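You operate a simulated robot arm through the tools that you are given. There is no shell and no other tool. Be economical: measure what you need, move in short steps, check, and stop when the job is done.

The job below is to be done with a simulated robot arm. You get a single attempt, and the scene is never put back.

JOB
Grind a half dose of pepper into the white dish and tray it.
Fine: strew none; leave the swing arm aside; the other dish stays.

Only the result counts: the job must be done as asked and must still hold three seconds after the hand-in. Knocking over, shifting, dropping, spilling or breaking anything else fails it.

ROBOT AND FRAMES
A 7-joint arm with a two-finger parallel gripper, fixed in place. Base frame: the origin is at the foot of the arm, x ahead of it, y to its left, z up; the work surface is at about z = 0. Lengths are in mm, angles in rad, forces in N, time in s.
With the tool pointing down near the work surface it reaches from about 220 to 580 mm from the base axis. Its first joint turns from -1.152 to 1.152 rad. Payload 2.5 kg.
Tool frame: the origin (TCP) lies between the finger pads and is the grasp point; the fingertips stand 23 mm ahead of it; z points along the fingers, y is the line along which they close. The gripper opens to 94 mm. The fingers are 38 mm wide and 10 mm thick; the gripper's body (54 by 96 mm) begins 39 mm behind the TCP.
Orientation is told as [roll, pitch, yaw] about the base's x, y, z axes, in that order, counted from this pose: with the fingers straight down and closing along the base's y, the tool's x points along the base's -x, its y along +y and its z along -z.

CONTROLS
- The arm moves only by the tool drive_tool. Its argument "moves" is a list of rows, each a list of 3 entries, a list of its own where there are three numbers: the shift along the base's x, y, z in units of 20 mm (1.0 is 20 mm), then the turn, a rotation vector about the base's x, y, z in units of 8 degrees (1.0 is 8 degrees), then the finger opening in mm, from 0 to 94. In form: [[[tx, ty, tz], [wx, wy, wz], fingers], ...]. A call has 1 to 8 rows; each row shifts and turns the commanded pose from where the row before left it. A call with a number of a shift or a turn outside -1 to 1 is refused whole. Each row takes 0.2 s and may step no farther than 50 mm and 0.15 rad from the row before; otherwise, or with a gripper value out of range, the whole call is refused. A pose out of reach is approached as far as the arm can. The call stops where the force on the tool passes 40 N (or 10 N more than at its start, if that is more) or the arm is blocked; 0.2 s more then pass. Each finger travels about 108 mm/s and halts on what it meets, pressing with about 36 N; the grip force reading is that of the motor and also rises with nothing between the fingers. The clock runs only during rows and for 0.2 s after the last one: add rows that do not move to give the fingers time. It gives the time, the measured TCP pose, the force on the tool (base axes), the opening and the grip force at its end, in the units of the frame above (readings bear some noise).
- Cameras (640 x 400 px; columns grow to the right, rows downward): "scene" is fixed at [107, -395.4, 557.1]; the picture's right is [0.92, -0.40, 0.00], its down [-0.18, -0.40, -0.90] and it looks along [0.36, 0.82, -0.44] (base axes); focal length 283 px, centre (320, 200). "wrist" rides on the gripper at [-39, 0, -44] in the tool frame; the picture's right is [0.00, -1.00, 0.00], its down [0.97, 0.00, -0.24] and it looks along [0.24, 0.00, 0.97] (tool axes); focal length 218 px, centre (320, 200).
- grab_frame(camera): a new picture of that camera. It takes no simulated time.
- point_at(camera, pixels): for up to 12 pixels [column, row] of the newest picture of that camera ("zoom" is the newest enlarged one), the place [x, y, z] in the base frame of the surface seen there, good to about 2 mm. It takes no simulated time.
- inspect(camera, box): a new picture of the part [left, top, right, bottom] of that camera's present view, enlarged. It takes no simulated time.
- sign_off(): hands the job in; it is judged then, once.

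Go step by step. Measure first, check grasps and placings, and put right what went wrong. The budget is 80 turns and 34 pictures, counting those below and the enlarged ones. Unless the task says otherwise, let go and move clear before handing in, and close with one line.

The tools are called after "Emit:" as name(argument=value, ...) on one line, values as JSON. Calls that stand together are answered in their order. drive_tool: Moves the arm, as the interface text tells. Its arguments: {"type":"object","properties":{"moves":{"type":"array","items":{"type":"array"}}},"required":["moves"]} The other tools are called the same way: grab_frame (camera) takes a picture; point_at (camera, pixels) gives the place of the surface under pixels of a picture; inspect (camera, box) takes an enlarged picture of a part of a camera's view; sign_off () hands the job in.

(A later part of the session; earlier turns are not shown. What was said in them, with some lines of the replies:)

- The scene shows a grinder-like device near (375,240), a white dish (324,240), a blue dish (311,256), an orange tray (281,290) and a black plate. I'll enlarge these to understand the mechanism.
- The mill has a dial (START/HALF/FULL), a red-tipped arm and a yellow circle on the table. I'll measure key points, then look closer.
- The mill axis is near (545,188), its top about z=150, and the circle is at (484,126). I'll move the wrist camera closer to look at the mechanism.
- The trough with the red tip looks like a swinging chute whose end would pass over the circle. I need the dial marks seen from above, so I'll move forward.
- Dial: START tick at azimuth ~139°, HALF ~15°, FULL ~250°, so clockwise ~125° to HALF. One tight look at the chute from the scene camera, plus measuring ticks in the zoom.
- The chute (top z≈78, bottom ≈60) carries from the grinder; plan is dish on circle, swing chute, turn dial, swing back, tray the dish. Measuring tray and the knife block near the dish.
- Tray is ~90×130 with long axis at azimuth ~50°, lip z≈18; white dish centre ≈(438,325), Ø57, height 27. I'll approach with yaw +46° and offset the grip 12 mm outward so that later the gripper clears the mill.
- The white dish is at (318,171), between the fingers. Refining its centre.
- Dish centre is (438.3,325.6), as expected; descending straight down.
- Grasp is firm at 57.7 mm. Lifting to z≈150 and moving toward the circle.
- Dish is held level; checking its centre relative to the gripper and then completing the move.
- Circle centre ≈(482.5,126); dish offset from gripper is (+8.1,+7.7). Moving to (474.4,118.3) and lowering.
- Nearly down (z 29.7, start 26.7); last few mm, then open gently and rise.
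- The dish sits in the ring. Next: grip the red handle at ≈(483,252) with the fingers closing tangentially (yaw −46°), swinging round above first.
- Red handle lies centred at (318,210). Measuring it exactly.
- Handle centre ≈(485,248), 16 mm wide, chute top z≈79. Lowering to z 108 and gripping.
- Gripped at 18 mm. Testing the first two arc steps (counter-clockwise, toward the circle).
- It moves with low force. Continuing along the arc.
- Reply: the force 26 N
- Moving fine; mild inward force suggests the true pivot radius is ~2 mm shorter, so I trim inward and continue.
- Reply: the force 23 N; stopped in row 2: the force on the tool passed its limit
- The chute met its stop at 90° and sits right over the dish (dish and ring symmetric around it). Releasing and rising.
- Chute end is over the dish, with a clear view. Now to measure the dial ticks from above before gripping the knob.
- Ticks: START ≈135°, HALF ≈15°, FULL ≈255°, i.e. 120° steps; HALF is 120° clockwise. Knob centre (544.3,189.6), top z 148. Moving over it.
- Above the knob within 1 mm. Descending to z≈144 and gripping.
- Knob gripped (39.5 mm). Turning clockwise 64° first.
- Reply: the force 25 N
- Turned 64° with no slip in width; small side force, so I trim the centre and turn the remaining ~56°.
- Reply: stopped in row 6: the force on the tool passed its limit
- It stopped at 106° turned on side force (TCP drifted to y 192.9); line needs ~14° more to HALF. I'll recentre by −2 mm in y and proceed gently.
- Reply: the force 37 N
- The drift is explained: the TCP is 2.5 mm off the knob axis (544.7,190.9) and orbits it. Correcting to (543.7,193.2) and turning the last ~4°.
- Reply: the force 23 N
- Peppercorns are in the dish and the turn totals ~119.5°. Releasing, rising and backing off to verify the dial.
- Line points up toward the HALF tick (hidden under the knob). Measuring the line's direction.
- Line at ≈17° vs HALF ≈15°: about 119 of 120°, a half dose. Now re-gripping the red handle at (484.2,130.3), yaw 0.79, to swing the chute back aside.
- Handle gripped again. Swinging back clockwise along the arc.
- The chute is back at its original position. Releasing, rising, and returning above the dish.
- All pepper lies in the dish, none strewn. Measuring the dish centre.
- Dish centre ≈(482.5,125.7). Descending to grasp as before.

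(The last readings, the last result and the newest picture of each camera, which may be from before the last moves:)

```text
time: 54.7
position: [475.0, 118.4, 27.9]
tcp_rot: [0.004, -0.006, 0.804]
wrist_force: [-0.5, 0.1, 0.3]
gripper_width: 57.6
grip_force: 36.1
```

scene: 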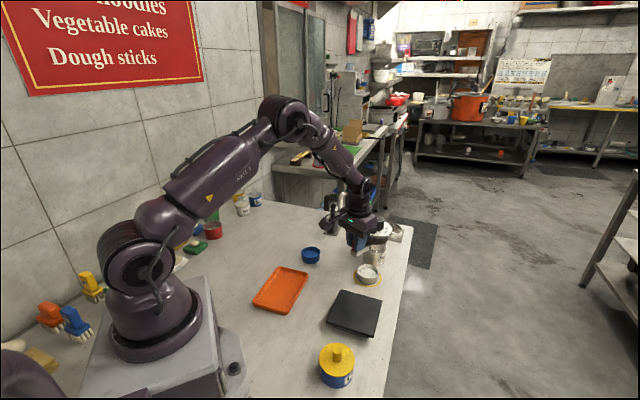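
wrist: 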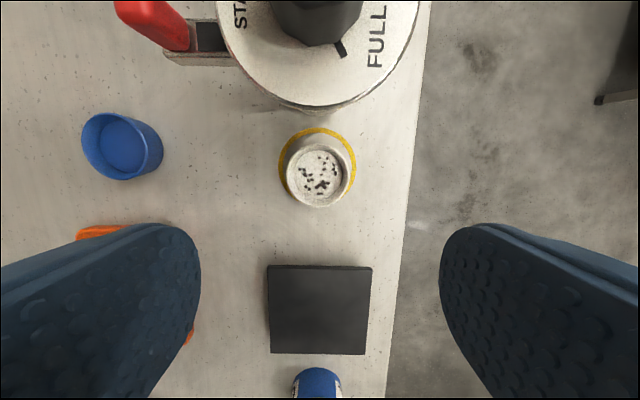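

Grasped (57.6 mm). Lifting gently, then carrying over to the tray while yawing to −40°.

Emit:
drive_tool(moves=[[[0, 0, 0.3], [0, 0, 0], 48], [[0, 0, 0.6], [0, 0, 0], 48], [[0, 0, 0.8], [0, 0, 0], 48], [[0, 0, 0.8], [0, 0, 0], 48], [[0, 0, 0.8], [0, 0, 0], 48], [[0, 0, 0.5], [0, 0, 0], 48], [[0, 0, 0.2], [0, 0, 0], 48]])

Emit:
drive_tool(moves=[[[-0.3, 0.08, 0], [0, 0, 0], 48], [[-0.6, 0.16, 0], [0, 0, -0.4], 48], [[-0.85, 0.22, 0], [0, 0, -0.7], 48], [[-0.85, 0.22, 0], [0, 0, -0.85], 48], [[-0.85, 0.22, 0], [0, 0, -0.9], 48], [[-0.85, 0.22, 0], [0, 0, -0.9], 48], [[-0.85, 0.22, 0], [0, 0, -0.9], 48], [[-0.7, 0.22, 0], [0, 0, -0.7], 48]])

Emit:
drive_tool(moves=[[[-0.7, 0.22, 0], [0, 0, -0.8], 48], [[-0.85, 0.22, 0], [0, 0, -0.9], 48], [[-0.85, 0.22, 0], [0, 0, -0.9], 48], [[-0.85, 0.22, 0], [0, 0, -0.9], 48], [[-0.85, 0.22, 0], [0, 0, -0.9], 48], [[-0.85, 0.22, 0], [0, 0, -0.7], 48], [[-0.6, 0.2, 0], [0, 0, -0.3], 48], [[-0.3, 0.1, 0], [0, 0, 0], 48]])

Emit:
grab_frame(camera="wrist")

```text
time: 56.3
position: [475.2, 119.0, 107.1]
tcp_rot: [0.003, -0.007, 0.805]
wrist_force: [-0.5, -0.2, -0.1]
gripper_width: 57.8
grip_force: 36.0
```

```text
time: 58.1
position: [358.0, 150.3, 108.7]
tcp_rot: [0.005, -0.007, 0.054]
wrist_force: [-0.5, -0.2, 0.0]
gripper_width: 57.7
grip_force: 35.7
```

```text
time: 59.9
position: [242.0, 182.0, 107.8]
tcp_rot: [0.003, -0.008, -0.698]
wrist_force: [0.1, 0.3, -0.9]
gripper_width: 57.6
grip_force: 36.6
```

```text
3 pictures are left
```

wrist: 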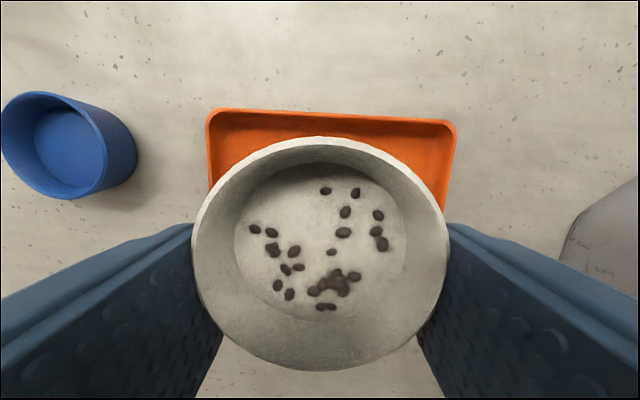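

Tray edge is parallel to the gripper (corners at (210,112),(455,123)). Measuring tray edges and dish to finalise the target.

Emit:
point_at(camera="wrist", pixels=[[214, 114], [449, 125], [211, 175], [445, 185], [330, 118], [200, 250], [441, 250], [320, 140], [320, 362]])

Emit:
inspect(camera="scene", box=[230, 230, 330, 330])

```text
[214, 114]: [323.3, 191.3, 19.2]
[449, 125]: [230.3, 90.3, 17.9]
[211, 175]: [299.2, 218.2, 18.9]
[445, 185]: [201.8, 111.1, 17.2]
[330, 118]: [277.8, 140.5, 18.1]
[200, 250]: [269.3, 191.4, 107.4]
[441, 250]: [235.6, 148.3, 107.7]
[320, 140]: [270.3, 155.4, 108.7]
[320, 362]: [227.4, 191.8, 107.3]
```

```text
4.00 times, centred on (280, 280) of scene
```

zoom: 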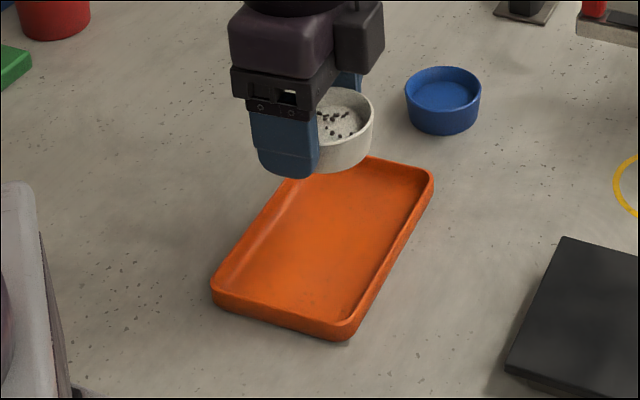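

Tray centre ≈(244,172); dish now at ≈(250,172.5). Shifting −7 mm in x and lowering to just above the tray floor (z≈4.5).

Emit:
drive_tool(moves=[[[-0.35, 0.02, 0], [0, 0, 0], 48], [[0, 0, -0.6], [0, 0, 0], 48], [[0, 0, -0.8], [0, 0, 0], 48], [[0, 0, -0.8], [0, 0, 0], 48], [[0, 0, -0.7], [0, 0, 0], 48], [[0, 0, -0.5], [0, 0, 0], 48], [[0, 0, -0.2], [0, 0, 0], 48], [[0, 0, 0], [0, 0, 0], 48]])

```text
time: 61.7
position: [233.2, 183.2, 36.0]
tcp_rot: [0.004, -0.007, -0.697]
wrist_force: [-0.5, 0.0, -0.5]
gripper_width: 57.3
grip_force: 36.5
```

Emit:
drive_tool(moves=[[[0, 0, -0.1], [0, 0, 0], 48], [[0, 0, -0.08], [0, 0, 0], 48], [[0, 0, 0], [0, 0, 0], 48]])

```text
time: 62.5
position: [234.6, 182.2, 32.2]
tcp_rot: [0.004, -0.006, -0.698]
wrist_force: [0.0, 0.1, -0.2]
gripper_width: 57.3
grip_force: 35.5
```

No contact force yet at z 32.2, so I step down in tiny increments.

Emit:
drive_tool(moves=[[[0, 0, -0.04], [0, 0, 0], 48], [[0, 0, -0.03], [0, 0, 0], 48], [[0, 0, 0], [0, 0, 0], 48]])

```text
time: 63.3
position: [233.8, 182.6, 30.1]
tcp_rot: [0.003, -0.007, -0.697]
wrist_force: [-1.8, -0.7, 7.3]
gripper_width: 57.3
grip_force: 36.0
```

Contact with the tray floor (7 N). Opening gently, then rising.

Emit:
drive_tool(moves=[[[0, 0, 0], [0, 0, 0], 60], [[0, 0, 0], [0, 0, 0], 66], [[0, 0, 0], [0, 0, 0], 72], [[0, 0, 0], [0, 0, 0], 74]])

Emit:
drive_tool(moves=[[[0, 0, 0.4], [0, 0, 0], 74], [[0, 0, 0.8], [0, 0, 0], 74], [[0, 0, 1], [0, 0, 0], 74], [[0, 0, 1], [0, 0, 0], 74], [[0, 0, 1], [0, 0, 0], 74], [[0, 0, 1], [0, 0, 0], 74], [[0, 0, 1], [0, 0, 0], 74]])

Emit:
grab_frame(camera="wrist")

Emit:
grab_frame(camera="scene")

```text
time: 64.3
position: [233.9, 182.3, 30.3]
tcp_rot: [0.003, -0.006, -0.697]
wrist_force: [0.2, 0.1, -1.0]
gripper_width: 73.8
grip_force: 0.1
```

```text
time: 65.9
position: [233.5, 182.2, 155.8]
tcp_rot: [0.001, -0.008, -0.697]
wrist_force: [-0.8, 0.5, -0.5]
gripper_width: 73.9
grip_force: 0.0
```

```text
1 pictures are left
```

wrist: 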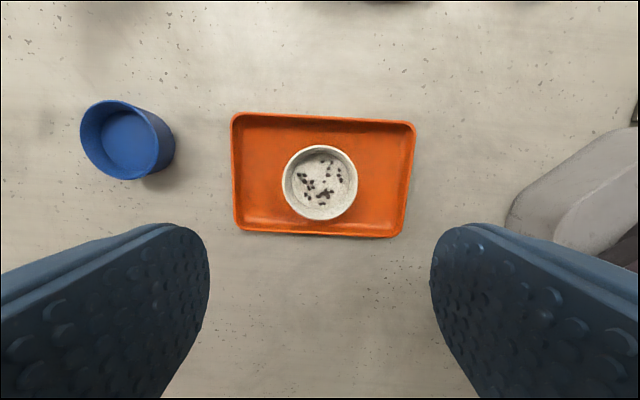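

```text
0 pictures are left
```

scene: 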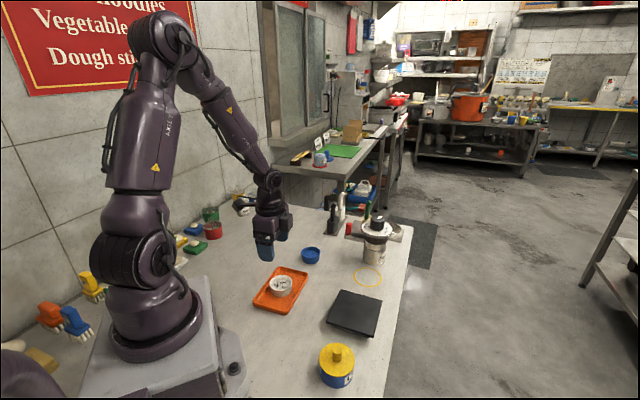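

The white dish with the pepper sits flat in the tray at (320,182). The swing arm is parked aside, the blue dish is where it was, and no pepper shows on the table, so I'm handing in.

Emit:
sign_off()

```text
The job is handed in.
```

I ground a half dose of pepper into the white dish and set the dish on the orange tray. The dial turned about 119° of the 120° to HALF. I saw no pepper outside the dish, the swing arm is back aside, and the blue dish was not moved.
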